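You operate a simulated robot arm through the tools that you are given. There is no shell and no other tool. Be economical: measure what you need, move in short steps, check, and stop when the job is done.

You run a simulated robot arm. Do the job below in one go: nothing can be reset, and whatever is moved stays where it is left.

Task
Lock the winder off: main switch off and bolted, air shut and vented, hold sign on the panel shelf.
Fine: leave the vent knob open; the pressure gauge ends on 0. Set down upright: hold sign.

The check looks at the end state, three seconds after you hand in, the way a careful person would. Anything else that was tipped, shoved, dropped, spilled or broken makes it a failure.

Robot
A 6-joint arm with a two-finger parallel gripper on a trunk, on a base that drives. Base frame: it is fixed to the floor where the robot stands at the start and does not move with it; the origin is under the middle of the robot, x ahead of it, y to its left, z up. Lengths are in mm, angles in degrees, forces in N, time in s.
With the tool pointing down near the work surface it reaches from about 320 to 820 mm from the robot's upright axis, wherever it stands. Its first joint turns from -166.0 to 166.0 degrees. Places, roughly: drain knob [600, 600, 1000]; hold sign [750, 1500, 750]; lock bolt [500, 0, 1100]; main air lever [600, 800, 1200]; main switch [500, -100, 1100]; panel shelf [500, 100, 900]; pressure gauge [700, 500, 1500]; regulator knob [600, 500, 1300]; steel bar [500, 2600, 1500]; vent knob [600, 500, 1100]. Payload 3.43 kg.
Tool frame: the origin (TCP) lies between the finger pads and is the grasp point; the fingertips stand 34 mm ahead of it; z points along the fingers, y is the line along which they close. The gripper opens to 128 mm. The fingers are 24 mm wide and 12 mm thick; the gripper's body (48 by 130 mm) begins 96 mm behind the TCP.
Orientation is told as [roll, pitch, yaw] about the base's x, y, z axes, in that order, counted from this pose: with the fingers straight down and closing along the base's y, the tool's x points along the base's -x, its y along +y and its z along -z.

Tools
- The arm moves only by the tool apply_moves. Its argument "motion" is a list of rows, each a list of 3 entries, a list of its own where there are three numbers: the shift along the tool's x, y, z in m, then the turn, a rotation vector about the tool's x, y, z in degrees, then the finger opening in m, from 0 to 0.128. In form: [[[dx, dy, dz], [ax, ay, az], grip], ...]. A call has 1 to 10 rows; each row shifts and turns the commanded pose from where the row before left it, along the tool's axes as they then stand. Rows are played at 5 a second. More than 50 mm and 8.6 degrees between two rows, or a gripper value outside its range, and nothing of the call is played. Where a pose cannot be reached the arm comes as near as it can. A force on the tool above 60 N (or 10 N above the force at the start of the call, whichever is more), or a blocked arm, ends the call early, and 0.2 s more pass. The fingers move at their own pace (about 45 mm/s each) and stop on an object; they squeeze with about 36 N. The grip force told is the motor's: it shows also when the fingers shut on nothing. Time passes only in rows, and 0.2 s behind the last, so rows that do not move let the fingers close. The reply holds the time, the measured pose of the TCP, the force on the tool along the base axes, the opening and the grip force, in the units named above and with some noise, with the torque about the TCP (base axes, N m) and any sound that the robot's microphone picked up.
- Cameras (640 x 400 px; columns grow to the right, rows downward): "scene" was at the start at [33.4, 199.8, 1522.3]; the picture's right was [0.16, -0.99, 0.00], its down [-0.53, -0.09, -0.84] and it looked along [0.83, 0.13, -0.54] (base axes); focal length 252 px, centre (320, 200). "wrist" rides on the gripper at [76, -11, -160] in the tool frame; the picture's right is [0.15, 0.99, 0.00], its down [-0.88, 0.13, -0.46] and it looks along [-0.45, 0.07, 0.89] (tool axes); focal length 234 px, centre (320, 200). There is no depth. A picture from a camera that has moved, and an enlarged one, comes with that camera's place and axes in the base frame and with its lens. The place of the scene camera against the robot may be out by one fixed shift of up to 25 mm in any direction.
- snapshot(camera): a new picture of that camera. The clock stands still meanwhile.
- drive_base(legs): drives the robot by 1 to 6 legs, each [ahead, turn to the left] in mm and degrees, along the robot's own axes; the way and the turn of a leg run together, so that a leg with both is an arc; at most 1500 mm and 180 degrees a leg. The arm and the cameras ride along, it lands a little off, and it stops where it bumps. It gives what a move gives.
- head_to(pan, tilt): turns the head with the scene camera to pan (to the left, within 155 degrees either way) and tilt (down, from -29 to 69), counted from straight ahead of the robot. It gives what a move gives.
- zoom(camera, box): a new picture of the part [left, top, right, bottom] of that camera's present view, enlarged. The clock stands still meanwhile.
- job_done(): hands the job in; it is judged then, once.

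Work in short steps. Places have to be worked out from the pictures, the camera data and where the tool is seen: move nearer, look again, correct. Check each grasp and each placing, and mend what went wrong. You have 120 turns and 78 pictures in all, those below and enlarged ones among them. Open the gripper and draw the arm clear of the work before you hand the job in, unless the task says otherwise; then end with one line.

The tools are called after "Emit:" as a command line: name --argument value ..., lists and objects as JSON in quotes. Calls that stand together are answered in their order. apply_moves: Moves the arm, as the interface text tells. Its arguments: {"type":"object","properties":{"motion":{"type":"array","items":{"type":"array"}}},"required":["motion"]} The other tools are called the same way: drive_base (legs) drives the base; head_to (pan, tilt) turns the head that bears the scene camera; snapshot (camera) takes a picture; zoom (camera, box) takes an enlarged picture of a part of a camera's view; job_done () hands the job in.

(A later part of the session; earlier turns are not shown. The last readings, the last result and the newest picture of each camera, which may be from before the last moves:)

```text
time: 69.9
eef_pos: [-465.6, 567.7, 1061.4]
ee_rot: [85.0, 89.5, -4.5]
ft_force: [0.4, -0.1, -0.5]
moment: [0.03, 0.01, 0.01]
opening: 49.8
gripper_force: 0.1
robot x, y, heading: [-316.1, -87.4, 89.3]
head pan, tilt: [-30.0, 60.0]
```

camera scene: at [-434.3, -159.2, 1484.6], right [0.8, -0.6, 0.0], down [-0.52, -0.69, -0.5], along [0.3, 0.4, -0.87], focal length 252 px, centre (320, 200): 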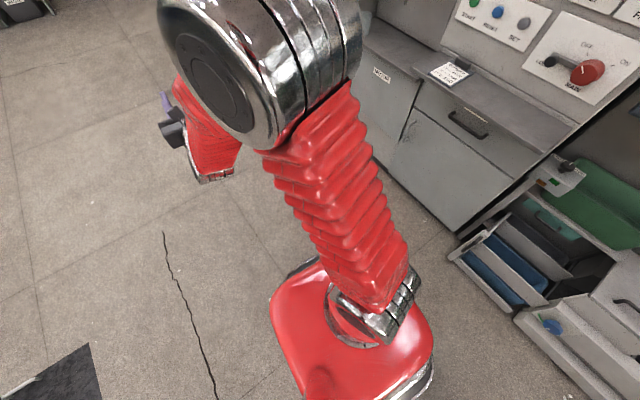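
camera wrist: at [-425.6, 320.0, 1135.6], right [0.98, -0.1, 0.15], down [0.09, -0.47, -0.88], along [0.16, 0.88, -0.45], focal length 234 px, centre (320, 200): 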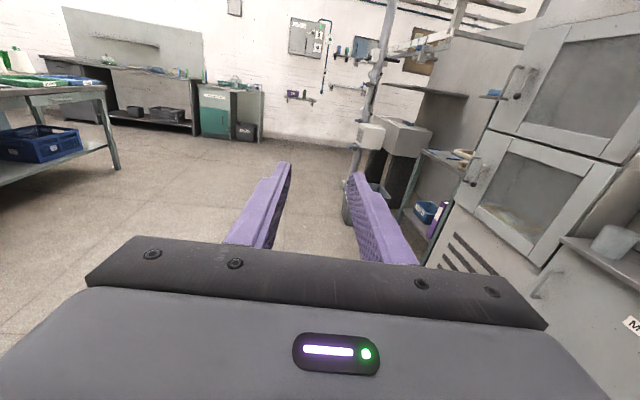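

It moves freely. Continue 560 mm left and turn back to face the air panel.

Emit:
drive_base --legs '[[560, 0], [0, -89]]'

Emit:
head_to --pan 5 --tilt 20

Emit:
snapshot --camera "scene"

Emit:
snapshot --camera "wrist"

```text
time: 78.4
eef_pos: [307.4, 759.8, 1062.6]
ee_rot: [91.6, 89.5, -75.4]
ft_force: [-0.4, -0.1, -0.4]
moment: [0.01, -0.01, 0.0]
opening: 49.9
gripper_force: 0.1
robot x, y, heading: [-312.5, 517.5, 11.1]
head pan, tilt: [-30.0, 60.0]
stopped in leg 2: the robot was blocked; the commanded pose is now the measured one
```

```text
time: 79.5
eef_pos: [306.5, 760.5, 1062.5]
ee_rot: [89.0, 89.7, -77.9]
ft_force: [-0.5, 0.6, 0.6]
moment: [0.01, 0.0, 0.01]
opening: 50.2
gripper_force: 0.0
robot x, y, heading: [-315.1, 519.7, 11.2]
head pan, tilt: [5.0, 20.0]
```

```text
44 pictures are left
camera scene: at [-309.2, 705.8, 1542.7], right [0.28, -0.96, 0.0], down [-0.33, -0.1, -0.94], along [0.9, 0.26, -0.34], focal length 252 px, centre (320, 200)
```

scene: 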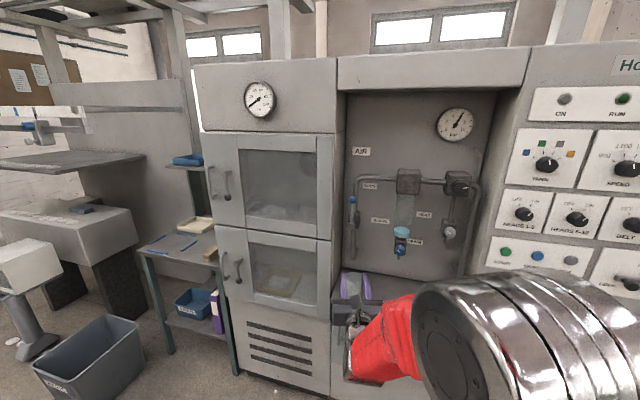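

```text
43 pictures are left
camera wrist: at [148.2, 734.6, 1136.7], right [0.22, -0.96, 0.15], down [-0.41, -0.24, -0.88], along [0.88, 0.13, -0.45], focal length 234 px, centre (320, 200)
```

wrist: 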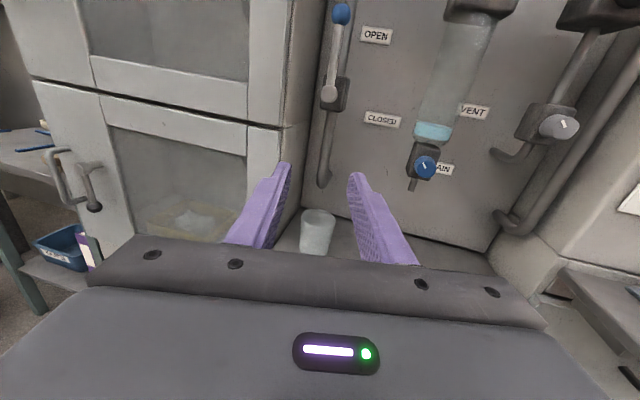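

The lever (blue ball) stands up at OPEN; zoom for details on lever, vent, gauge and labels.

Emit:
zoom --camera "scene" --box '[335, 160, 495, 270]'

Emit:
zoom --camera "wrist" --box '[290, 0, 610, 200]'

```text
3.64 times, centred on (415, 215) of scene
camera zoom: at [-309.2, 705.8, 1542.7], right [0.28, -0.96, 0.0], down [-0.33, -0.1, -0.94], along [0.9, 0.26, -0.34], focal length 915 px, centre (-26, 146)
```

zoom: 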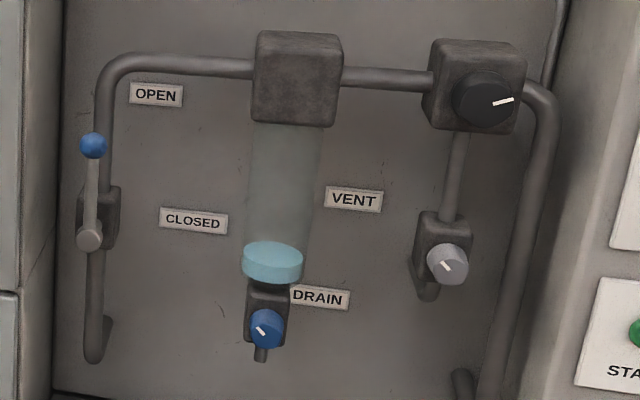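

```text
2.00 times, centred on (450, 100) of wrist
camera zoom: at [148.2, 734.6, 1136.7], right [0.22, -0.96, 0.15], down [-0.41, -0.24, -0.88], along [0.88, 0.13, -0.45], focal length 468 px, centre (60, 400)
```

zoom: 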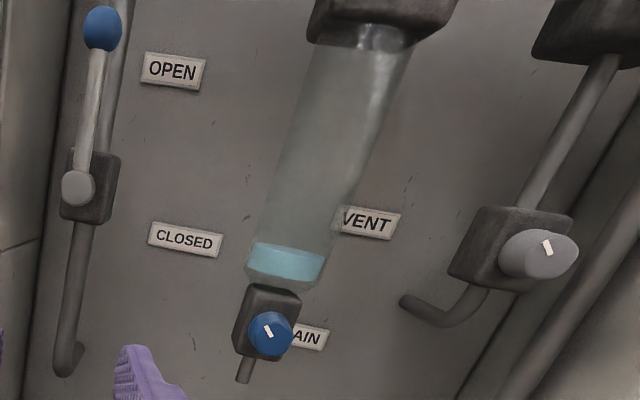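

Ball of the air lever ≈ (563, 822, 1226), pivot ≈ (563, 813, 1119), recess wall at y≈880; handle must swing 90° to the right to CLOSED. I raise the tool and roll +90° (camera on right, slim in y), fingers closed, to push the handle from its left.

Emit:
apply_moves --motion '[[[0.035, 0, 0], [0, 0, 0], 0.0], [[0.035, 0, 0], [0, 0, 0], 0.0], [[0.035, 0, 0], [0, 0, 0], 0.0], [[0, 0, 0], [0, 0, 8.5], 0.0], [[0, 0, 0], [0, 0, 8.5], 0.0], [[0, 0, 0], [0, 0, 8.5], 0.0], [[0, 0, 0], [0, 0, 8.5], 0.0], [[0, 0, 0], [0, 0, 8.5], 0.0], [[0, 0, 0], [0, 0, 8.5], 0.0], [[0, 0, 0], [0, 0, 8.5], 0.0]]'

Emit:
apply_moves --motion '[[[0, 0, 0], [0, 0, 8.5], 0.0], [[0, 0, 0], [0, 0, 8.5], 0.0], [[0, 0, 0], [0, 0, 8.5], 0.0], [[0, 0, 0], [0, 0, 5], 0.0], [[0, 0, 0], [0, 0, 0], 0.0]]'

Emit:
drive_base --legs '[[150, 0]]'

Emit:
snapshot --camera "wrist"

Emit:
snapshot --camera "scene"

```text
time: 81.7
eef_pos: [305.8, 760.1, 1167.9]
ee_rot: [-89.9, 30.8, 103.0]
ft_force: [0.4, 0.3, 0.1]
moment: [0.05, 0.0, -0.04]
opening: 0.1
gripper_force: 33.7
robot x, y, heading: [-315.3, 515.6, 11.1]
head pan, tilt: [5.0, 20.0]
```

```text
time: 82.8
eef_pos: [306.0, 759.9, 1168.9]
ee_rot: [-90.0, 0.4, 103.0]
ft_force: [0.0, 0.3, 0.2]
moment: [-0.02, -0.01, 0.0]
opening: 0.0
gripper_force: 33.3
robot x, y, heading: [-314.4, 515.4, 11.1]
head pan, tilt: [5.0, 20.0]
```

```text
time: 84.5
eef_pos: [455.7, 791.2, 1166.8]
ee_rot: [-90.0, 0.4, 103.1]
ft_force: [0.0, 0.0, -0.5]
moment: [0.01, 0.02, -0.02]
opening: 0.1
gripper_force: 32.6
robot x, y, heading: [-166.1, 548.2, 11.1]
head pan, tilt: [5.0, 20.0]
```

```text
40 pictures are left
camera wrist: at [317.6, 680.5, 1177.9], right [0.03, -0.15, -0.99], down [-0.64, 0.75, -0.14], along [0.77, 0.64, -0.07], focal length 234 px, centre (320, 200)
```

wrist: 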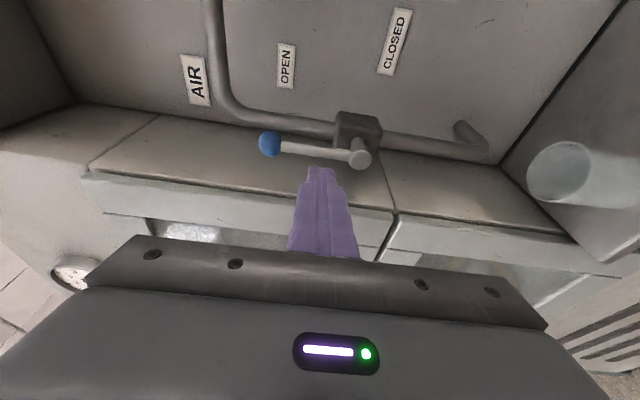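

```text
39 pictures are left
camera scene: at [-159.4, 735.4, 1542.7], right [0.28, -0.96, 0.0], down [-0.33, -0.1, -0.94], along [0.9, 0.26, -0.34], focal length 252 px, centre (320, 200)
```

scene: 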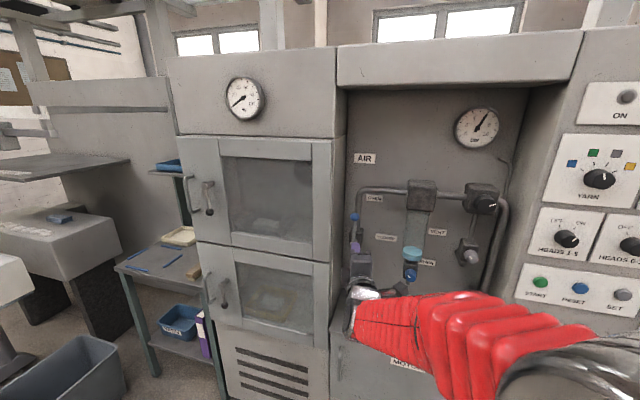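

Triangulated: handle from pivot (565, 814, 1120) up to ball (571, 815, 1227). I place the closed fingers left of the handle (z≈1195) and go in along the tool axis.

Emit:
apply_moves --motion '[[[-0.026, -0.028, 0], [0, 0, 0], 0.0], [[0, 0, 0.03], [0, 0, 0], 0.0], [[0, 0, 0.025], [0, 0, 0], 0.0], [[0, 0, 0], [0, 0, 0], 0.0]]'

Emit:
snapshot --camera "wrist"

```text
time: 85.5
eef_pos: [502.8, 829.7, 1194.9]
ee_rot: [-90.0, 0.4, 103.1]
ft_force: [-0.4, -0.4, -0.3]
moment: [0.01, 0.02, 0.01]
opening: 0.0
gripper_force: 32.8
robot x, y, heading: [-164.1, 548.9, 11.3]
head pan, tilt: [5.0, 20.0]
```

```text
38 pictures are left
camera wrist: at [364.8, 718.8, 1206.1], right [0.03, -0.15, -0.99], down [-0.64, 0.75, -0.14], along [0.77, 0.64, -0.07], focal length 234 px, centre (320, 200)
```

wrist: 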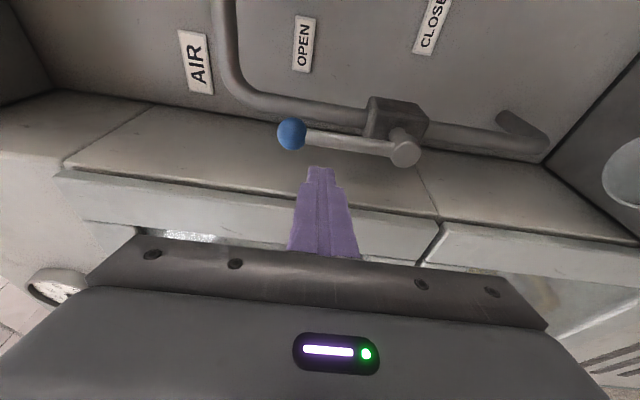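

Aligned left of the stick. Advance another 46 mm.

Emit:
apply_moves --motion '[[[0, 0, 0.016], [0, 0, 0], 0.0], [[0, 0, 0.015], [0, 0, 0], 0.0], [[0, 0, 0.015], [0, 0, 0], 0.0], [[0, 0, 0], [0, 0, 0], 0.0]]'

Emit:
snapshot --camera "wrist"

```text
time: 86.5
eef_pos: [548.2, 839.0, 1196.0]
ee_rot: [-89.9, 0.5, 103.1]
ft_force: [-0.8, -0.5, -0.7]
moment: [0.03, 0.0, -0.02]
opening: 0.0
gripper_force: 32.8
robot x, y, heading: [-166.5, 547.8, 11.3]
head pan, tilt: [5.0, 20.0]
```

```text
37 pictures are left
camera wrist: at [410.3, 728.9, 1206.9], right [0.03, -0.15, -0.99], down [-0.64, 0.75, -0.14], along [0.77, 0.64, -0.07], focal length 234 px, centre (320, 200)
```

wrist: 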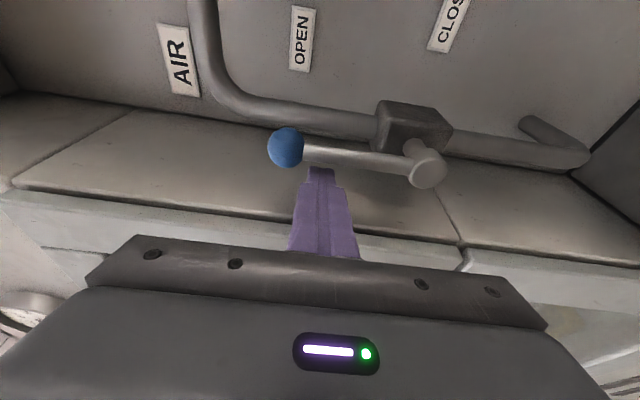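

The tip is behind the stick. Push right along the arc to ~40°.

Emit:
apply_moves --motion '[[[0.0088, 0, -0.002], [0, 0, 0], 0.0], [[0.013, -0.0023, -0.003], [0, 0, 0], 0.0], [[0.0132, 0, -0.003], [0, 0, 0], 0.0], [[0.013, 0.0023, -0.003], [0, 0, 0], 0.0], [[0.0124, 0.0047, -0.0028], [0, 0, 0], 0.0], [[0, 0, 0], [0, 0, 0], 0.0]]'

Emit:
snapshot --camera "wrist"

```text
time: 87.9
eef_pos: [546.0, 786.6, 1195.5]
ee_rot: [-89.9, 0.4, 102.5]
ft_force: [0.0, 0.5, 0.5]
moment: [-0.01, -0.02, -0.03]
opening: 0.0
gripper_force: 33.0
out of reach, approached as far as the arm can: row 5
robot x, y, heading: [-163.2, 549.5, 11.2]
head pan, tilt: [5.0, 20.0]
```

```text
36 pictures are left
camera wrist: at [408.0, 676.7, 1205.7], right [0.03, -0.15, -0.99], down [-0.64, 0.76, -0.14], along [0.77, 0.63, -0.07], focal length 234 px, centre (320, 200)
```

wrist: 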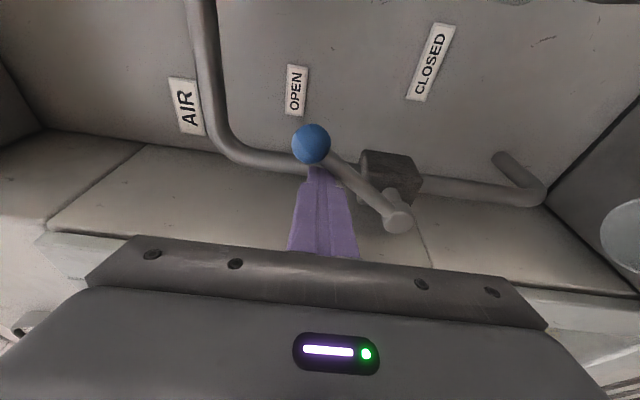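

Lever moved ~35° and stays, but the arm's lateral limit is reached. Withdraw and turn the base 14° right to continue.

Emit:
apply_moves --motion '[[[-0.006, 0, -0.01], [0, 0, 0], 0.0], [[0, 0, -0.045], [0, 0, 0], 0.0], [[0, 0, -0.045], [0, 0, 0], 0.0], [[0, 0, -0.045], [0, 0, 0], 0.0], [[0, 0, 0], [0, 0, 0], 0.0]]'

Emit:
drive_base --legs '[[0, -14]]'

Emit:
snapshot --camera "wrist"

```text
time: 89.1
eef_pos: [406.3, 759.3, 1194.5]
ee_rot: [-90.1, 0.4, 103.2]
ft_force: [0.3, 0.2, 0.8]
moment: [-0.03, 0.04, 0.02]
opening: 0.0
gripper_force: 33.1
robot x, y, heading: [-163.2, 545.4, 11.2]
head pan, tilt: [5.0, 20.0]
```

```text
time: 90.6
eef_pos: [439.6, 615.2, 1195.9]
ee_rot: [-90.0, 0.4, 89.2]
ft_force: [-0.2, 0.2, 0.5]
moment: [0.03, -0.02, 0.01]
opening: 0.1
gripper_force: 32.7
robot x, y, heading: [-165.5, 554.6, -2.2]
head pan, tilt: [5.0, 20.0]
```

```text
35 pictures are left
camera wrist: at [279.7, 541.1, 1205.8], right [0.0, -0.15, -0.99], down [-0.44, 0.89, -0.14], along [0.9, 0.44, -0.07], focal length 234 px, centre (320, 200)
```

wrist: 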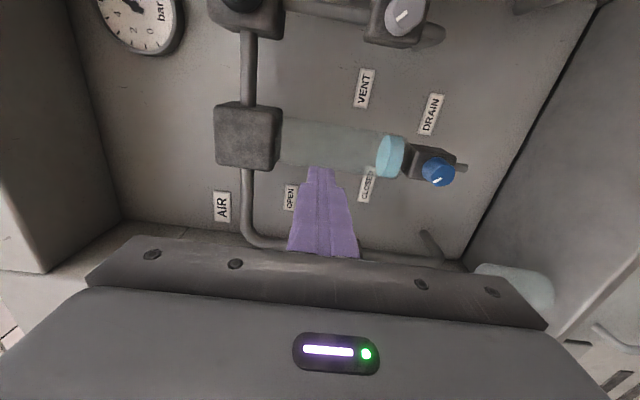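

Heading is now ~−2° and tool square. Move left to y≈797 at standoff, then look.

Emit:
apply_moves --motion '[[[-0.0364, -0.001, 0], [0, 0, 0], 0.0], [[-0.0364, -0.001, 0], [0, 0, 0], 0.0], [[-0.0364, -0.001, 0], [0, 0, 0], 0.0], [[-0.0364, -0.001, 0], [0, 0, 0], 0.0], [[-0.0364, 0, 0], [0, 0, 0], 0.0], [[0, 0, 0.03], [0, 0, 0], 0.0], [[0, 0, 0], [0, 0, 0], 0.0]]'

Emit:
snapshot --camera "wrist"

```text
time: 92.2
eef_pos: [474.1, 797.0, 1197.3]
ee_rot: [-90.0, 0.4, 89.1]
ft_force: [0.3, 0.2, 0.1]
moment: [0.04, -0.01, 0.02]
opening: 0.1
gripper_force: 32.8
robot x, y, heading: [-165.9, 551.2, -3.0]
head pan, tilt: [5.0, 20.0]
```

```text
34 pictures are left
camera wrist: at [312.9, 722.5, 1207.9], right [0.0, -0.15, -0.99], down [-0.44, 0.89, -0.14], along [0.9, 0.44, -0.07], focal length 234 px, centre (320, 200)
```

wrist: 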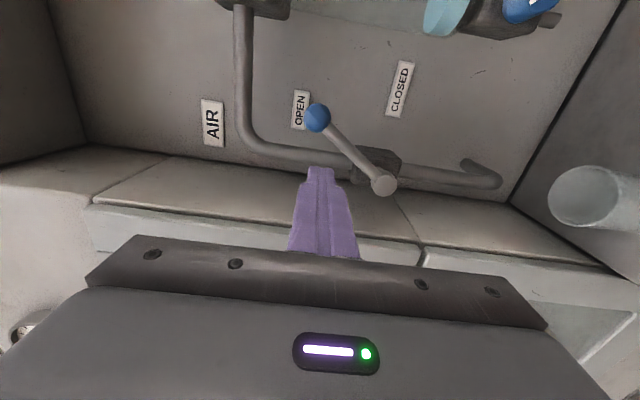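

Ball at ≈ (571, 753, 1205) as predicted (~36°). Advance 72 mm beside the stick, then continue the arc.

Emit:
apply_moves --motion '[[[0, -0.003, 0.024], [0, 0, 0], 0.0], [[0, 0, 0.024], [0, 0, 0], 0.0], [[0, 0, 0.024], [0, 0, 0], 0.0], [[0, 0, 0], [0, 0, 0], 0.0]]'

Emit:
snapshot --camera "wrist"

```text
time: 93.2
eef_pos: [547.1, 795.4, 1199.6]
ee_rot: [-90.1, 0.4, 89.2]
ft_force: [0.3, 0.2, -0.3]
moment: [-0.01, 0.0, 0.01]
opening: 0.0
gripper_force: 32.8
robot x, y, heading: [-164.7, 553.9, -2.5]
head pan, tilt: [5.0, 20.0]
```

```text
33 pictures are left
camera wrist: at [385.5, 721.4, 1209.9], right [0.0, -0.15, -0.99], down [-0.44, 0.89, -0.14], along [0.9, 0.44, -0.07], focal length 234 px, centre (320, 200)
```

wrist: 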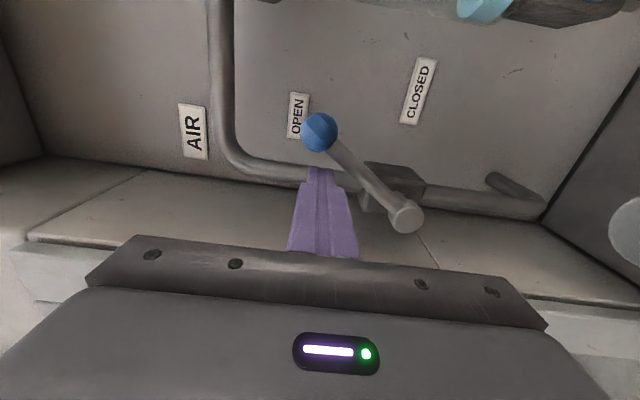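

Positioned behind the stick. Sweep the rest of the arc to 90°.

Emit:
apply_moves --motion '[[[0.0139, 0.0097, 0], [0, 0, 0], 0.0], [[0.0117, 0.0068, 0], [0, 0, 0], 0.0], [[0.0104, 0.0087, 0], [0, 0, 0], 0.0], [[0.0086, 0.0104, 0], [0, 0, 0], 0.0], [[0.0068, 0.0117, 0], [0, 0, 0], 0.0], [[0.0046, 0.0127, 0], [0, 0, 0], 0.0], [[0, 0, 0], [0, 0, 0], 0.0]]'

Emit:
snapshot --camera "wrist"

```text
time: 94.8
eef_pos: [542.6, 740.0, 1141.7]
ee_rot: [-90.0, 0.4, 89.3]
ft_force: [-0.4, 0.4, -0.3]
moment: [0.01, -0.01, 0.01]
opening: 0.1
gripper_force: 32.8
robot x, y, heading: [-163.7, 552.1, -2.4]
head pan, tilt: [5.0, 20.0]
```

```text
32 pictures are left
camera wrist: at [383.6, 666.3, 1151.9], right [0.0, -0.15, -0.99], down [-0.44, 0.89, -0.14], along [0.9, 0.44, -0.07], focal length 234 px, centre (320, 200)
```

wrist: 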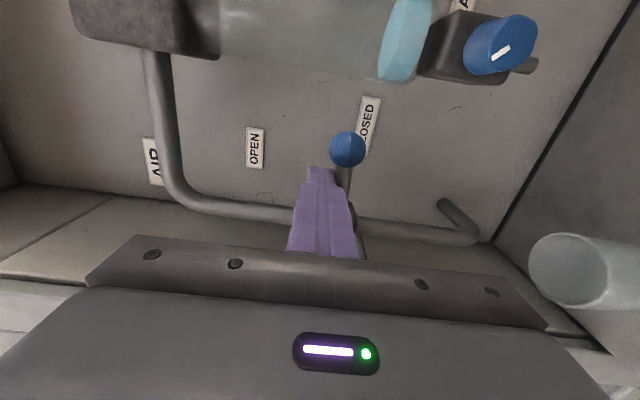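

Ball at ≈ (571, 709, 1123): nearly horizontal. Press down a little to find the stop.

Emit:
apply_moves --motion '[[[0, 0.004, 0], [0, 0, 0], 0.0], [[0, 0.004, 0], [0, 0, 0], 0.0], [[0, 0.003, 0], [0, 0, 0], 0.0], [[0, 0, 0], [0, 0, 0], 0.0]]'

```text
time: 95.8
eef_pos: [545.5, 740.8, 1137.1]
ee_rot: [-90.4, 0.4, 89.2]
ft_force: [3.9, 5.6, 32.7]
moment: [0.17, -0.64, 0.17]
opening: 0.0
gripper_force: 32.6
robot x, y, heading: [-165.6, 554.2, -2.3]
head pan, tilt: [5.0, 20.0]
```

Firm stop: air lever closed. Lift off, withdraw, and shift the base right for the vent knob.

Emit:
apply_moves --motion '[[[0, -0.02, 0], [0, 0, 0], 0.0], [[0, -0.01, -0.04], [0, 0, 0], 0.0], [[0, 0, -0.045], [0, 0, 0], 0.0], [[0, 0, -0.045], [0, 0, 0], 0.0], [[0, 0, -0.045], [0, 0, 0], 0.0], [[0, 0, 0], [0, 0, 0], 0.0]]'

Emit:
drive_base --legs '[[-130, 0], [0, -88], [220, 0], [0, 90]]'

Emit:
snapshot --camera "scene"

```text
time: 97.2
eef_pos: [369.8, 740.5, 1162.5]
ee_rot: [-90.0, 0.4, 89.3]
ft_force: [-0.5, 0.2, 0.6]
moment: [0.0, -0.03, 0.02]
opening: 0.0
gripper_force: 33.6
robot x, y, heading: [-162.9, 553.1, -2.5]
head pan, tilt: [5.0, 20.0]
```

```text
time: 111.3
eef_pos: [232.9, 533.3, 1162.2]
ee_rot: [-90.1, 0.4, 90.0]
ft_force: [0.4, 0.6, -0.3]
moment: [0.02, 0.02, 0.01]
opening: 0.1
gripper_force: 33.2
robot x, y, heading: [-298.9, 325.0, -1.6]
head pan, tilt: [5.0, 20.0]
```

```text
31 pictures are left
camera scene: at [-255.6, 511.9, 1542.7], right [0.06, -1.0, 0.0], down [-0.34, -0.02, -0.94], along [0.94, 0.05, -0.34], focal length 252 px, centre (320, 200)
```

scene: 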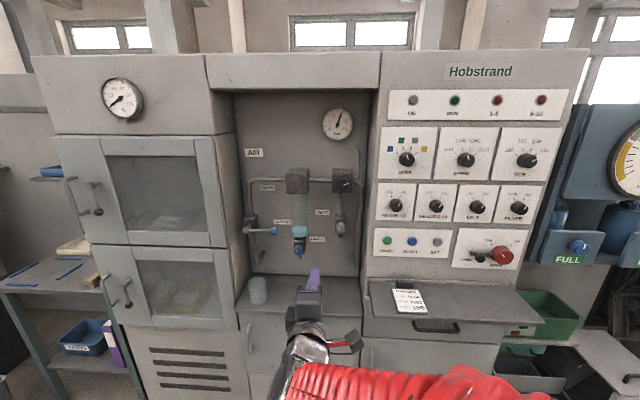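

Lever shows closed and the RUN lamp is dark. Drive forward 130 mm and aim at the vent knob (≈ (585, 460, 1128)).

Emit:
drive_base --legs '[[130, 0]]'

Emit:
apply_moves --motion '[[[0.023, 0.012, 0.02], [0, 0, 0], 0.06], [[0.023, 0.012, 0.02], [0, 0, 0], 0.06], [[0.023, 0.012, 0.02], [0, 0, 0], 0.06], [[0, 0, 0.02], [0, 0, 0], 0.06], [[0, 0, 0], [0, 0, 0], 0.06]]'

Emit:
snapshot --camera "wrist"

```text
time: 112.8
eef_pos: [363.4, 530.7, 1163.0]
ee_rot: [-90.1, 0.4, 90.1]
ft_force: [0.1, 0.7, 0.1]
moment: [-0.01, 0.03, 0.03]
opening: 0.1
gripper_force: 33.8
robot x, y, heading: [-164.4, 324.7, -1.7]
head pan, tilt: [5.0, 20.0]
```

```text
time: 114.0
eef_pos: [446.6, 462.1, 1127.0]
ee_rot: [-90.0, 0.4, 90.1]
ft_force: [-1.0, -0.7, 0.4]
moment: [0.01, 0.01, 0.02]
opening: 60.0
gripper_force: 0.2
robot x, y, heading: [-164.1, 325.5, -1.4]
head pan, tilt: [5.0, 20.0]
```

```text
30 pictures are left
camera wrist: at [286.9, 385.2, 1137.8], right [0.0, -0.15, -0.99], down [-0.46, 0.88, -0.14], along [0.89, 0.45, -0.07], focal length 234 px, centre (320, 200)
```

wrist: 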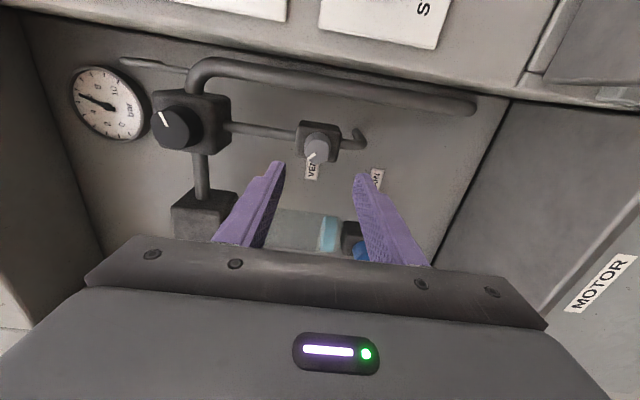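

Knob at ≈ (585, 467, 1128). Zoom in on it and the gauge before choosing the turn direction.

Emit:
zoom --camera "wrist" --box '[270, 100, 390, 190]'

Emit:
zoom --camera "scene" --box '[220, 80, 380, 280]'

```text
4.44 times, centred on (330, 145) of wrist
camera zoom: at [286.9, 385.2, 1137.8], right [0.0, -0.15, -0.99], down [-0.46, 0.88, -0.14], along [0.89, 0.45, -0.07], focal length 1041 px, centre (276, 444)
```

zoom: 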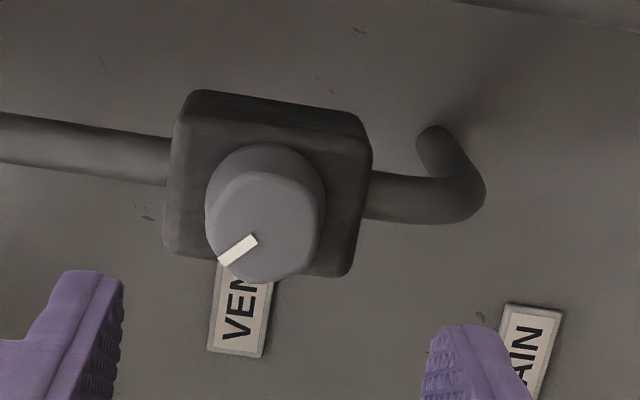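

```text
2.00 times, centred on (300, 180) of scene
camera zoom: at [-123.6, 507.9, 1542.7], right [0.06, -1.0, 0.0], down [-0.34, -0.02, -0.94], along [0.94, 0.05, -0.34], focal length 503 px, centre (360, 240)
```

zoom: 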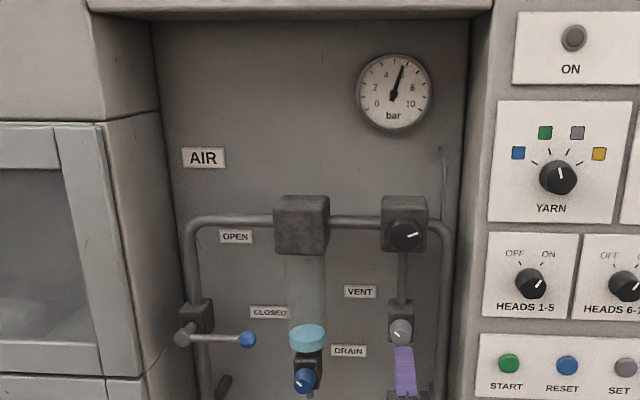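

Pointer is at upper-left (closed); open should be clockwise. I roll the tool −90° (camera up) so the wrist has room for a clockwise turn.

Emit:
apply_moves --motion '[[[-0.005, 0, 0], [0, 0, -8.5], 0.06], [[0, 0, 0], [0, 0, -8.5], 0.06], [[0, 0, 0], [0, 0, -8.5], 0.06], [[0, 0, 0], [0, 0, -8.5], 0.06], [[0, 0, 0], [0, 0, -8.5], 0.06], [[0, 0, 0], [0, 0, -8.5], 0.06], [[0, 0, 0], [0, 0, -8.5], 0.06], [[0, 0, 0], [0, 0, -8.5], 0.06], [[0, 0, 0], [0, 0, -8.5], 0.06], [[0, 0, 0], [0, 0, -8.5], 0.06]]'

Emit:
apply_moves --motion '[[[0, 0, 0.02], [0, 0, -5], 0.06], [[0, 0, 0.02], [0, 0, 0], 0.06], [[0, 0, 0.02], [0, 0, 0], 0.06], [[0, 0, 0], [0, 0, 0], 0.06]]'

Emit:
snapshot --camera "wrist"

```text
time: 116.2
eef_pos: [445.2, 465.9, 1129.0]
ee_rot: [-89.7, 85.7, 90.3]
ft_force: [-0.2, 0.3, -0.3]
moment: [0.0, 0.01, -0.03]
opening: 60.0
gripper_force: 0.1
robot x, y, heading: [-166.6, 322.5, -1.8]
head pan, tilt: [5.0, 20.0]
```

```text
time: 117.2
eef_pos: [505.1, 466.3, 1127.6]
ee_rot: [87.6, 89.5, -92.5]
ft_force: [0.0, -0.1, 0.2]
moment: [-0.03, 0.02, -0.01]
opening: 60.1
gripper_force: 0.1
robot x, y, heading: [-168.1, 326.1, -1.8]
head pan, tilt: [5.0, 20.0]
```

```text
27 pictures are left
camera wrist: at [344.4, 476.6, 1202.6], right [0.0, -0.99, 0.15], down [-0.46, -0.14, -0.88], along [0.89, -0.07, -0.45], focal length 234 px, centre (320, 200)
```

wrist: 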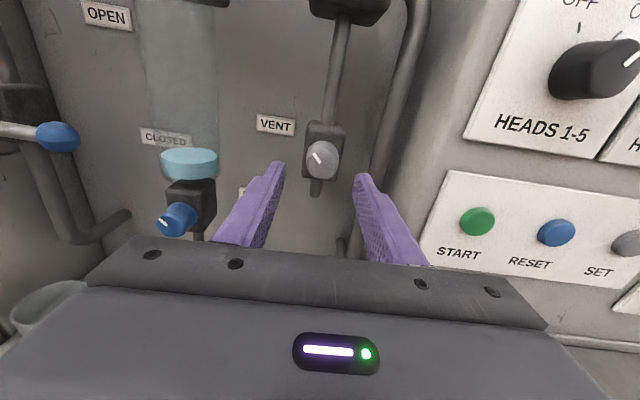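

Aligned with the knob (y 464, z 1127). Advance 55 mm and check.

Emit:
apply_moves --motion '[[[0, 0.002, 0.019], [0, 0, 0], 0.06], [[0, 0, 0.018], [0, 0, 0], 0.06], [[0, 0, 0.018], [0, 0, 0], 0.06], [[0, 0, 0], [0, 0, 0], 0.06]]'

Emit:
snapshot --camera "wrist"

```text
time: 118.2
eef_pos: [559.4, 466.2, 1127.5]
ee_rot: [89.1, 89.6, -90.6]
ft_force: [0.0, -0.5, -0.4]
moment: [-0.02, 0.01, 0.02]
opening: 59.7
gripper_force: 0.0
robot x, y, heading: [-163.6, 328.5, -1.7]
head pan, tilt: [5.0, 20.0]
```

```text
26 pictures are left
camera wrist: at [400.0, 476.5, 1202.7], right [0.0, -0.99, 0.15], down [-0.46, -0.14, -0.88], along [0.89, -0.07, -0.45], focal length 234 px, centre (320, 200)
```

wrist: 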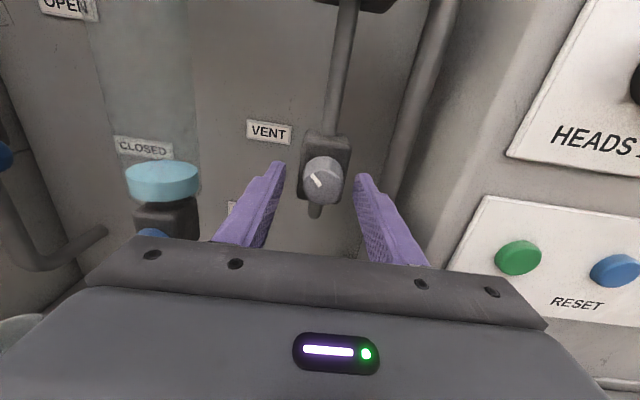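

Go 8 mm deeper and grip.

Emit:
apply_moves --motion '[[[0, 0.001, 0.008], [0, 0, 0], 0.06], [[0, 0, 0], [0, 0, 0], 0.015], [[0, 0, 0], [0, 0, 0], 0.015], [[0, 0, 0], [0, 0, 0], 0.015], [[0, 0, 0], [0, 0, 0], 0.015]]'

```text
time: 119.4
eef_pos: [568.5, 463.1, 1127.8]
ee_rot: [88.1, 89.7, -91.8]
ft_force: [-0.3, -11.9, -1.1]
moment: [0.87, -0.05, -0.66]
opening: 43.8
gripper_force: 45.1
robot x, y, heading: [-172.3, 323.7, -1.8]
head pan, tilt: [5.0, 20.0]
```

43.8 mm is likely the valve block rather than the knob (~33 mm). Open, back off 12 mm and regrip.

Emit:
apply_moves --motion '[[[0, 0, 0], [0, 0, 0], 0.06], [[0, 0, -0.012], [0, 0, 0], 0.06], [[0, 0, 0], [0, 0, 0], 0.06], [[0, 0, 0], [0, 0, 0], 0.015], [[0, 0, 0], [0, 0, 0], 0.015], [[0, 0, 0], [0, 0, 0], 0.015], [[0, 0, 0], [0, 0, 0], 0.015]]'

Emit:
zoom --camera "wrist" --box '[240, 110, 400, 210]'

```text
time: 121.0
eef_pos: [555.5, 462.2, 1128.3]
ee_rot: [87.6, 89.6, -92.2]
ft_force: [-1.3, -7.5, -0.1]
moment: [0.01, 0.01, -0.22]
opening: 32.9
gripper_force: 44.8
robot x, y, heading: [-167.6, 322.0, -1.6]
head pan, tilt: [5.0, 20.0]
```

```text
4.00 times, centred on (320, 160) of wrist
camera zoom: at [395.7, 474.2, 1202.4], right [0.0, -0.99, 0.15], down [-0.46, -0.14, -0.88], along [0.89, -0.07, -0.45], focal length 937 px, centre (320, 360)
```

zoom: 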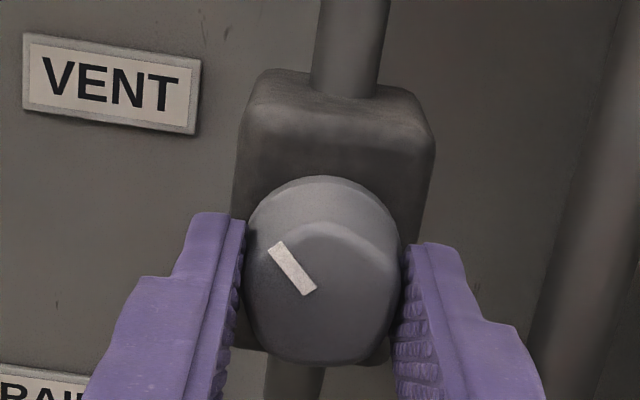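

Knob gripped (32.9 mm). Turn clockwise 40° and listen/look.

Emit:
apply_moves --motion '[[[0, 0.002, 0], [0, 0, 8], 0.015], [[0, 0, 0], [0, 0, 8], 0.015], [[0, 0, 0], [0, 0, 8], 0.015], [[0, 0, 0], [0, 0, 8], 0.015], [[0, 0, 0], [0, 0, 8], 0.015], [[0, 0, 0], [0, 0, 0], 0.015]]'

Emit:
zoom --camera "wrist" --box '[160, 40, 480, 240]'

```text
time: 122.4
eef_pos: [554.8, 465.2, 1128.3]
ee_rot: [-89.9, 50.3, 90.5]
ft_force: [-7.6, 31.3, -2.3]
moment: [-0.07, 0.2, 1.24]
opening: 32.7
gripper_force: 45.5
robot x, y, heading: [-167.0, 326.8, -1.6]
head pan, tilt: [5.0, 20.0]
```

```text
2.00 times, centred on (320, 140) of wrist
camera zoom: at [396.0, 423.0, 1192.9], right [0.0, -0.86, -0.52], down [-0.46, 0.46, -0.76], along [0.89, 0.24, -0.39], focal length 468 px, centre (320, 320)
```

zoom: 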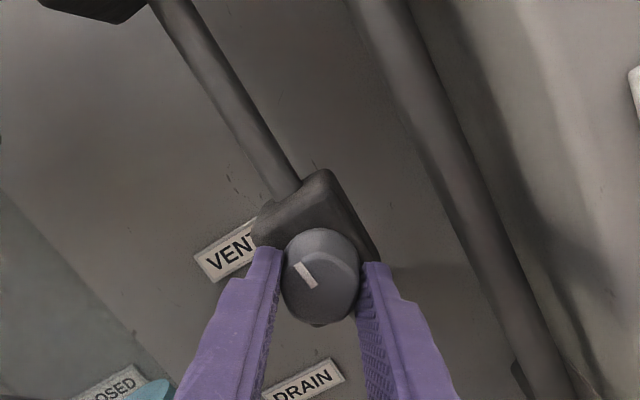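

The knob turns with the grip. Relieve the side load and turn a further 48°.

Emit:
apply_moves --motion '[[[-0.0026, -0.0031, 0], [0, 0, 0], 0.015], [[0, 0, 0], [0, 0, 8], 0.015], [[0, 0, 0], [0, 0, 8], 0.015], [[0, 0, 0], [0, 0, 8], 0.015], [[0, 0, 0], [0, 0, 8], 0.015], [[0, 0, 0], [0, 0, 8], 0.015], [[0, 0, 0], [0, 0, 8], 0.015], [[0, 0, 0], [0, 0, 0], 0.015]]'

Emit:
zoom --camera "scene" --box '[220, 80, 380, 280]'

Emit:
zoom --camera "wrist" --box '[160, 40, 480, 240]'

```text
time: 124.2
eef_pos: [555.3, 465.1, 1128.4]
ee_rot: [-90.2, 2.3, 90.1]
ft_force: [-8.7, -1.6, 10.5]
moment: [-0.95, -0.42, 0.16]
opening: 32.7
gripper_force: 45.2
robot x, y, heading: [-167.1, 321.5, -1.8]
head pan, tilt: [5.0, 20.0]
```

```text
2.00 times, centred on (300, 180) of scene
camera zoom: at [-124.3, 507.8, 1542.8], right [0.06, -1.0, 0.0], down [-0.34, -0.02, -0.94], along [0.94, 0.05, -0.34], focal length 503 px, centre (360, 240)
```

zoom: 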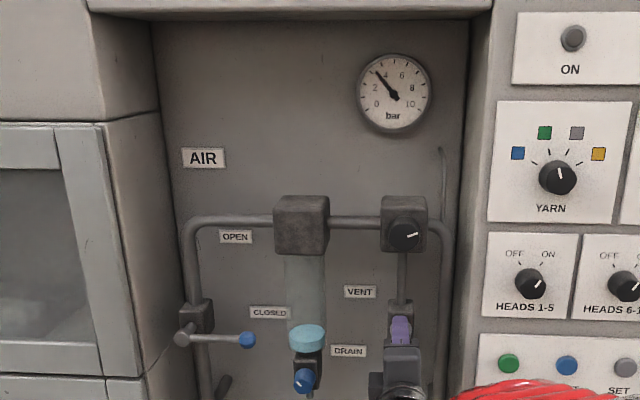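

```text
2.00 times, centred on (320, 140) of wrist
camera zoom: at [395.8, 388.4, 1142.3], right [0.0, -0.19, -0.98], down [-0.46, 0.87, -0.17], along [0.89, 0.45, -0.08], focal length 468 px, centre (320, 320)
```

zoom: 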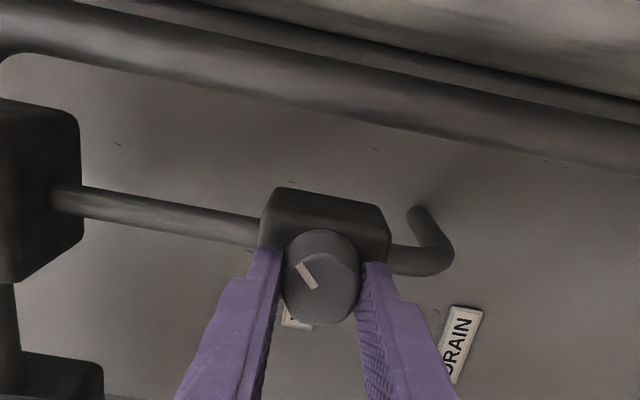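

The gauge is falling. Release and withdraw, then check gauge and vent.

Emit:
apply_moves --motion '[[[0, 0, 0], [0, 0, 0], 0.06], [[0, 0, 0], [0, 0, 0], 0.06], [[0, 0, -0.04], [0, 0, 0], 0.06], [[0, 0, -0.045], [0, 0, 0], 0.06], [[0, 0, -0.045], [0, 0, 0], 0.06], [[0, 0, 0], [0, 0, 0], 0.06], [[0, 0, 0], [0, 0, 0], 0.06]]'

Emit:
drive_base --legs '[[-180, 0]]'

Emit:
snapshot --camera "scene"

Emit:
zoom --camera "scene" --box '[230, 90, 390, 250]'

```text
time: 125.8
eef_pos: [424.3, 465.1, 1129.3]
ee_rot: [-90.0, 2.3, 90.1]
ft_force: [0.7, 0.1, 0.1]
moment: [0.01, -0.04, 0.01]
opening: 59.9
gripper_force: 0.0
robot x, y, heading: [-164.1, 322.1, -1.7]
head pan, tilt: [5.0, 20.0]
```

```text
time: 127.6
eef_pos: [243.3, 471.6, 1129.6]
ee_rot: [-90.0, 2.4, 90.2]
ft_force: [0.0, 0.3, -0.6]
moment: [-0.01, 0.0, 0.02]
opening: 59.8
gripper_force: 0.1
robot x, y, heading: [-349.0, 327.2, -1.5]
head pan, tilt: [5.0, 20.0]
```

```text
21 pictures are left
camera scene: at [-305.4, 513.3, 1542.7], right [0.06, -1.0, 0.0], down [-0.34, -0.02, -0.94], along [0.94, 0.06, -0.34], focal length 252 px, centre (320, 200)
```

scene: 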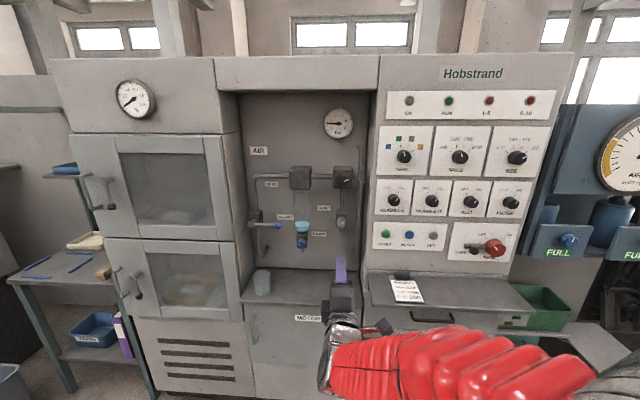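

```text
2.50 times, centred on (310, 170) of scene
camera zoom: at [-305.4, 513.3, 1542.7], right [0.06, -1.0, 0.0], down [-0.34, -0.02, -0.94], along [0.94, 0.06, -0.34], focal length 629 px, centre (345, 275)
```

zoom: 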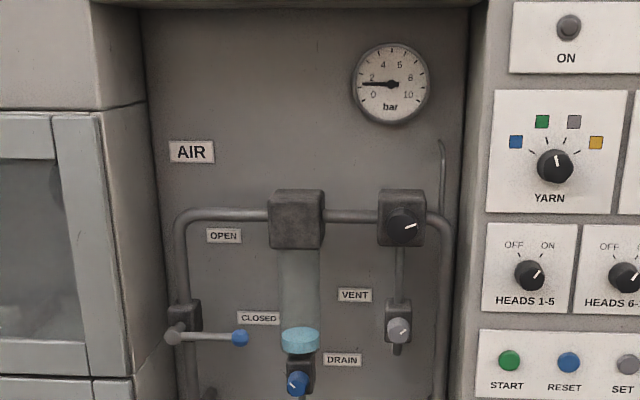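

Gauge near 1.5 and dropping; vent open, lever closed. Now fetch the hold sign: drive left along the aisle.

Emit:
drive_base --legs '[[0, 91], [1050, 0], [0, -60]]'

Emit:
head_to --pan -20 --tilt 35

Emit:
snapshot --camera "scene"

```text
time: 144.0
eef_pos: [120.5, 1824.9, 1129.1]
ee_rot: [-90.0, 2.4, 121.4]
ft_force: [0.4, 0.6, 0.2]
moment: [0.01, -0.01, -0.03]
opening: 59.7
gripper_force: 0.0
robot x, y, heading: [-321.9, 1421.4, 29.7]
head pan, tilt: [5.0, 20.0]
```

```text
time: 144.9
eef_pos: [120.4, 1825.1, 1130.6]
ee_rot: [-90.0, 2.4, 121.4]
ft_force: [-0.8, 0.3, -0.4]
moment: [0.01, 0.0, -0.01]
opening: 60.2
gripper_force: 0.1
robot x, y, heading: [-322.6, 1420.0, 29.8]
head pan, tilt: [-20.0, 35.0]
```

```text
19 pictures are left
camera scene: at [-361.9, 1560.7, 1518.9], right [0.17, -0.99, 0.0], down [-0.57, -0.1, -0.82], along [0.81, 0.14, -0.57], focal length 252 px, centre (320, 200)
```

scene: 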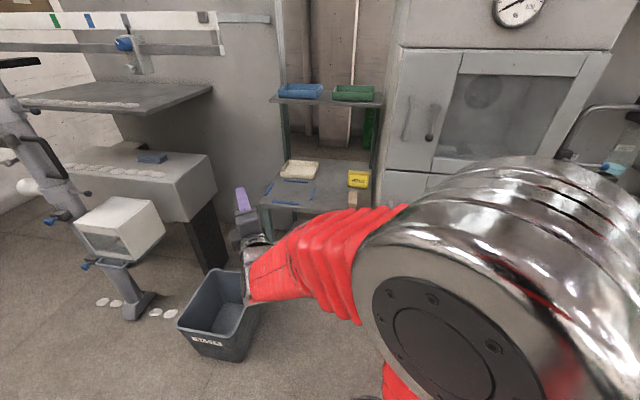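

A yellow sign is on the small rack table at px (358,179). Zoom in.

Emit:
zoom --camera "scene" --box '[255, 140, 395, 228]'

```text
4.55 times, centred on (325, 184) of scene
camera zoom: at [-361.9, 1560.7, 1518.9], right [0.17, -0.99, 0.0], down [-0.57, -0.1, -0.82], along [0.81, 0.14, -0.57], focal length 1144 px, centre (297, 273)
```

zoom: 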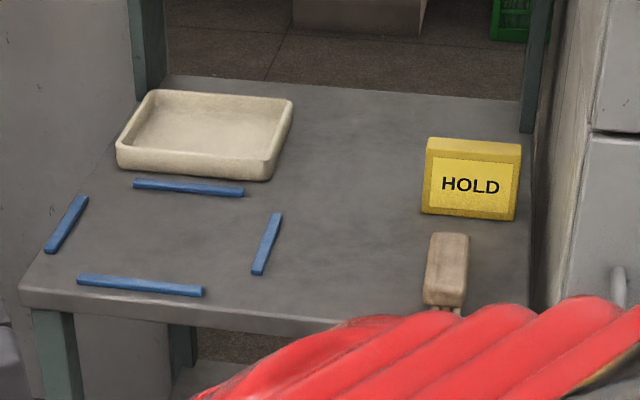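

The HOLD sign stands near the cabinet side on the table. I'll grasp it from above across its width, so I pitch the tool down here in the free aisle.

Emit:
apply_moves --motion '[[[0, 0, 0], [-8.5, 0, 0], 0.06], [[0, 0, 0], [-8.5, 0, 0], 0.06], [[0, 0, 0], [-8.5, 0, 0], 0.06], [[0, 0, 0], [-8.5, 0, 0], 0.06], [[0, 0, 0], [-8.5, 0, 0], 0.06], [[0, 0, 0], [-8.5, 0, 0], 0.06], [[0, 0, 0], [-8.5, 0, 0], 0.06], [[0, 0, 0], [-8.5, 0, 0], 0.06], [[0, 0, 0], [-8.5, 0, 0], 0.06], [[0, 0, 0], [-8.5, 0, 0], 0.06]]'

Emit:
apply_moves --motion '[[[0, 0, 0], [-5, 0, 0], 0.06], [[0, 0, 0], [0, 0, 8.5], 0.06], [[0, 0, 0], [0, 0, 8.5], 0.06], [[0, 0, 0], [0, 0, 8.5], 0.06], [[0, 0, 0], [0, 0, 8.5], 0.06], [[0, 0, 0], [0, 0, 8.5], 0.06], [[0, 0, 0], [0, 0, 8.5], 0.06], [[0, 0, 0], [0, 0, 8.5], 0.06], [[0, 0, 0], [0, 0, 8.5], 0.06], [[0, 0, 0], [0, 0, 8.5], 0.06]]'

Emit:
snapshot --camera "scene"

```text
time: 147.1
eef_pos: [120.6, 1824.5, 1130.5]
ee_rot: [-4.9, 2.4, 121.4]
ft_force: [-1.0, -0.2, -0.4]
moment: [0.01, 0.0, 0.0]
opening: 59.9
gripper_force: 0.1
robot x, y, heading: [-321.3, 1420.6, 29.8]
head pan, tilt: [-20.0, 35.0]
```

```text
time: 149.3
eef_pos: [121.2, 1824.8, 1129.0]
ee_rot: [-2.2, 0.6, 44.7]
ft_force: [-0.5, 0.3, 0.0]
moment: [0.0, 0.02, 0.01]
opening: 60.2
gripper_force: 0.1
robot x, y, heading: [-327.0, 1420.6, 29.6]
head pan, tilt: [-20.0, 35.0]
```

```text
17 pictures are left
camera scene: at [-361.7, 1560.8, 1518.9], right [0.17, -0.99, 0.0], down [-0.57, -0.1, -0.82], along [0.81, 0.14, -0.57], focal length 252 px, centre (320, 200)
```

scene: 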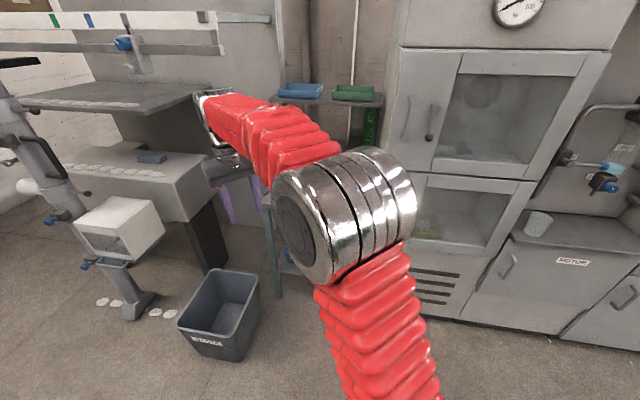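

Tool now points down and the arm is in a compact vertical plane. Drive to about (40, 1740) facing the table (space checked: bin and post are farther left).

Emit:
drive_base --legs '[[0, 11.5], [485, 0], [0, -41]]'

Emit:
head_to --pan -25 --tilt 45

Emit:
snapshot --camera "wrist"

Emit:
snapshot --camera "scene"

```text
time: 153.7
eef_pos: [374.8, 2211.6, 1130.3]
ee_rot: [-2.3, 0.7, 56.6]
ft_force: [0.2, 0.0, -0.1]
moment: [0.0, 0.0, 0.03]
opening: 59.9
gripper_force: 0.2
robot x, y, heading: [17.5, 1731.5, 40.6]
head pan, tilt: [-20.0, 35.0]
stopped in leg 2: the robot was blocked; the commanded pose is now the measured one
```

```text
time: 154.4
eef_pos: [375.3, 2211.8, 1129.5]
ee_rot: [-2.3, 0.7, 56.6]
ft_force: [0.5, 0.0, -0.3]
moment: [-0.03, -0.02, -0.05]
opening: 60.1
gripper_force: 0.1
robot x, y, heading: [21.0, 1730.6, 40.7]
head pan, tilt: [-25.0, 45.0]
```

```text
16 pictures are left
camera wrist: at [338.6, 2146.7, 1288.7], right [-0.91, 0.42, -0.04], down [0.36, 0.82, 0.44], along [0.22, 0.38, -0.9], focal length 234 px, centre (320, 200)
```

wrist: 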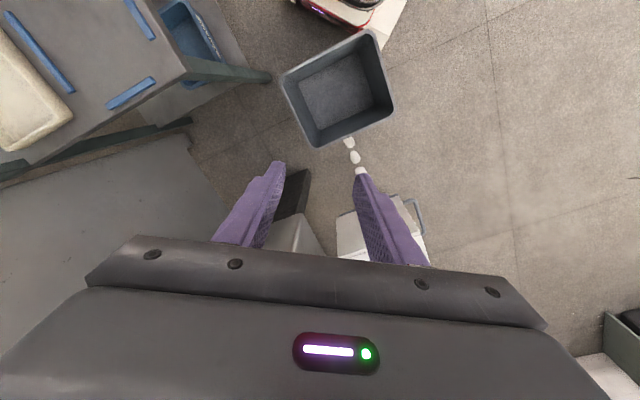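

```text
15 pictures are left
camera scene: at [-46.2, 1851.1, 1504.1], right [0.27, -0.96, 0.0], down [-0.68, -0.19, -0.71], along [0.68, 0.19, -0.71], focal length 252 px, centre (320, 200)
```

scene: 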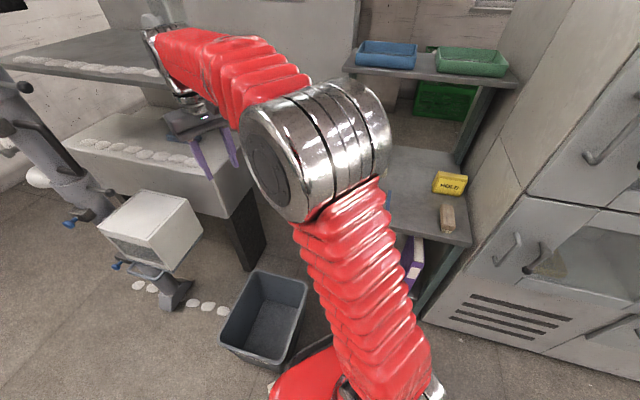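

The drive stopped at the end of leg 2; the bin is very near the base's front-left corner. Zoom to check the bin.

Emit:
zoom --camera "scene" --box '[190, 250, 390, 400]'

```text
2.67 times, centred on (290, 325) of scene
camera zoom: at [-46.2, 1851.1, 1504.1], right [0.27, -0.96, 0.0], down [-0.68, -0.19, -0.71], along [0.68, 0.19, -0.71], focal length 671 px, centre (400, -133)
```

zoom: 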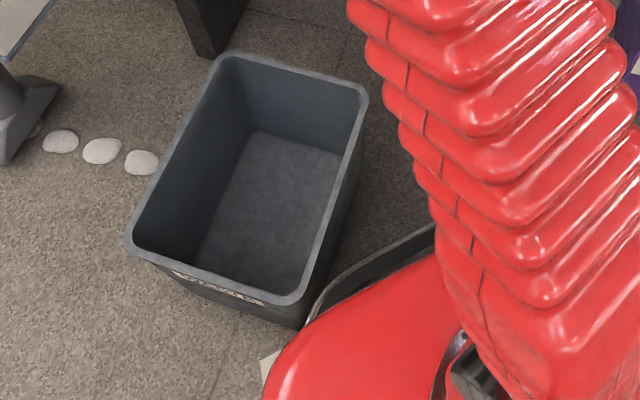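

The bin is still axis-aligned and in place; the base just stopped against it. Back off, turn right and go a bit forward.

Emit:
drive_base --legs '[[-90, 0], [0, -41], [90, 0]]'

Emit:
head_to --pan -10 --tilt 40

Emit:
snapshot --camera "scene"

```text
time: 159.2
eef_pos: [625.6, 1793.4, 1128.7]
ee_rot: [-2.3, 0.7, 15.0]
ft_force: [-0.5, -0.8, -0.6]
moment: [-0.02, 0.01, 0.0]
opening: 60.1
gripper_force: 0.0
robot x, y, heading: [36.2, 1695.4, -0.9]
head pan, tilt: [-25.0, 45.0]
```

```text
time: 160.0
eef_pos: [624.9, 1792.6, 1129.9]
ee_rot: [-2.3, 0.8, 14.9]
ft_force: [0.4, -0.4, 0.3]
moment: [-0.02, 0.02, -0.02]
opening: 59.9
gripper_force: 0.0
robot x, y, heading: [37.9, 1694.8, -0.8]
head pan, tilt: [-10.0, 40.0]
```

```text
13 pictures are left
camera scene: at [69.8, 1856.2, 1511.3], right [-0.19, -0.98, 0.0], down [-0.63, 0.12, -0.77], along [0.75, -0.15, -0.64], focal length 252 px, centre (320, 200)
```

scene: 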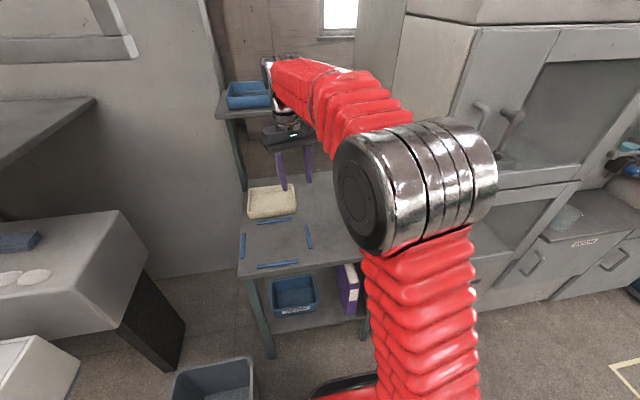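

Elbow would foul the cabinet if I reached from here, so I reposition the base farther left (y≈1850), going around the bin.

Emit:
drive_base --legs '[[-400, 0], [0, 45], [219, 0], [0, -44.5]]'

```text
time: 170.6
eef_pos: [388.6, 1936.4, 1129.5]
ee_rot: [-2.3, 0.8, 13.8]
ft_force: [-0.5, 0.3, -0.1]
moment: [0.02, 0.02, 0.0]
opening: 60.1
gripper_force: 0.0
robot x, y, heading: [-200.2, 1859.9, -2.3]
head pan, tilt: [-10.0, 40.0]
```

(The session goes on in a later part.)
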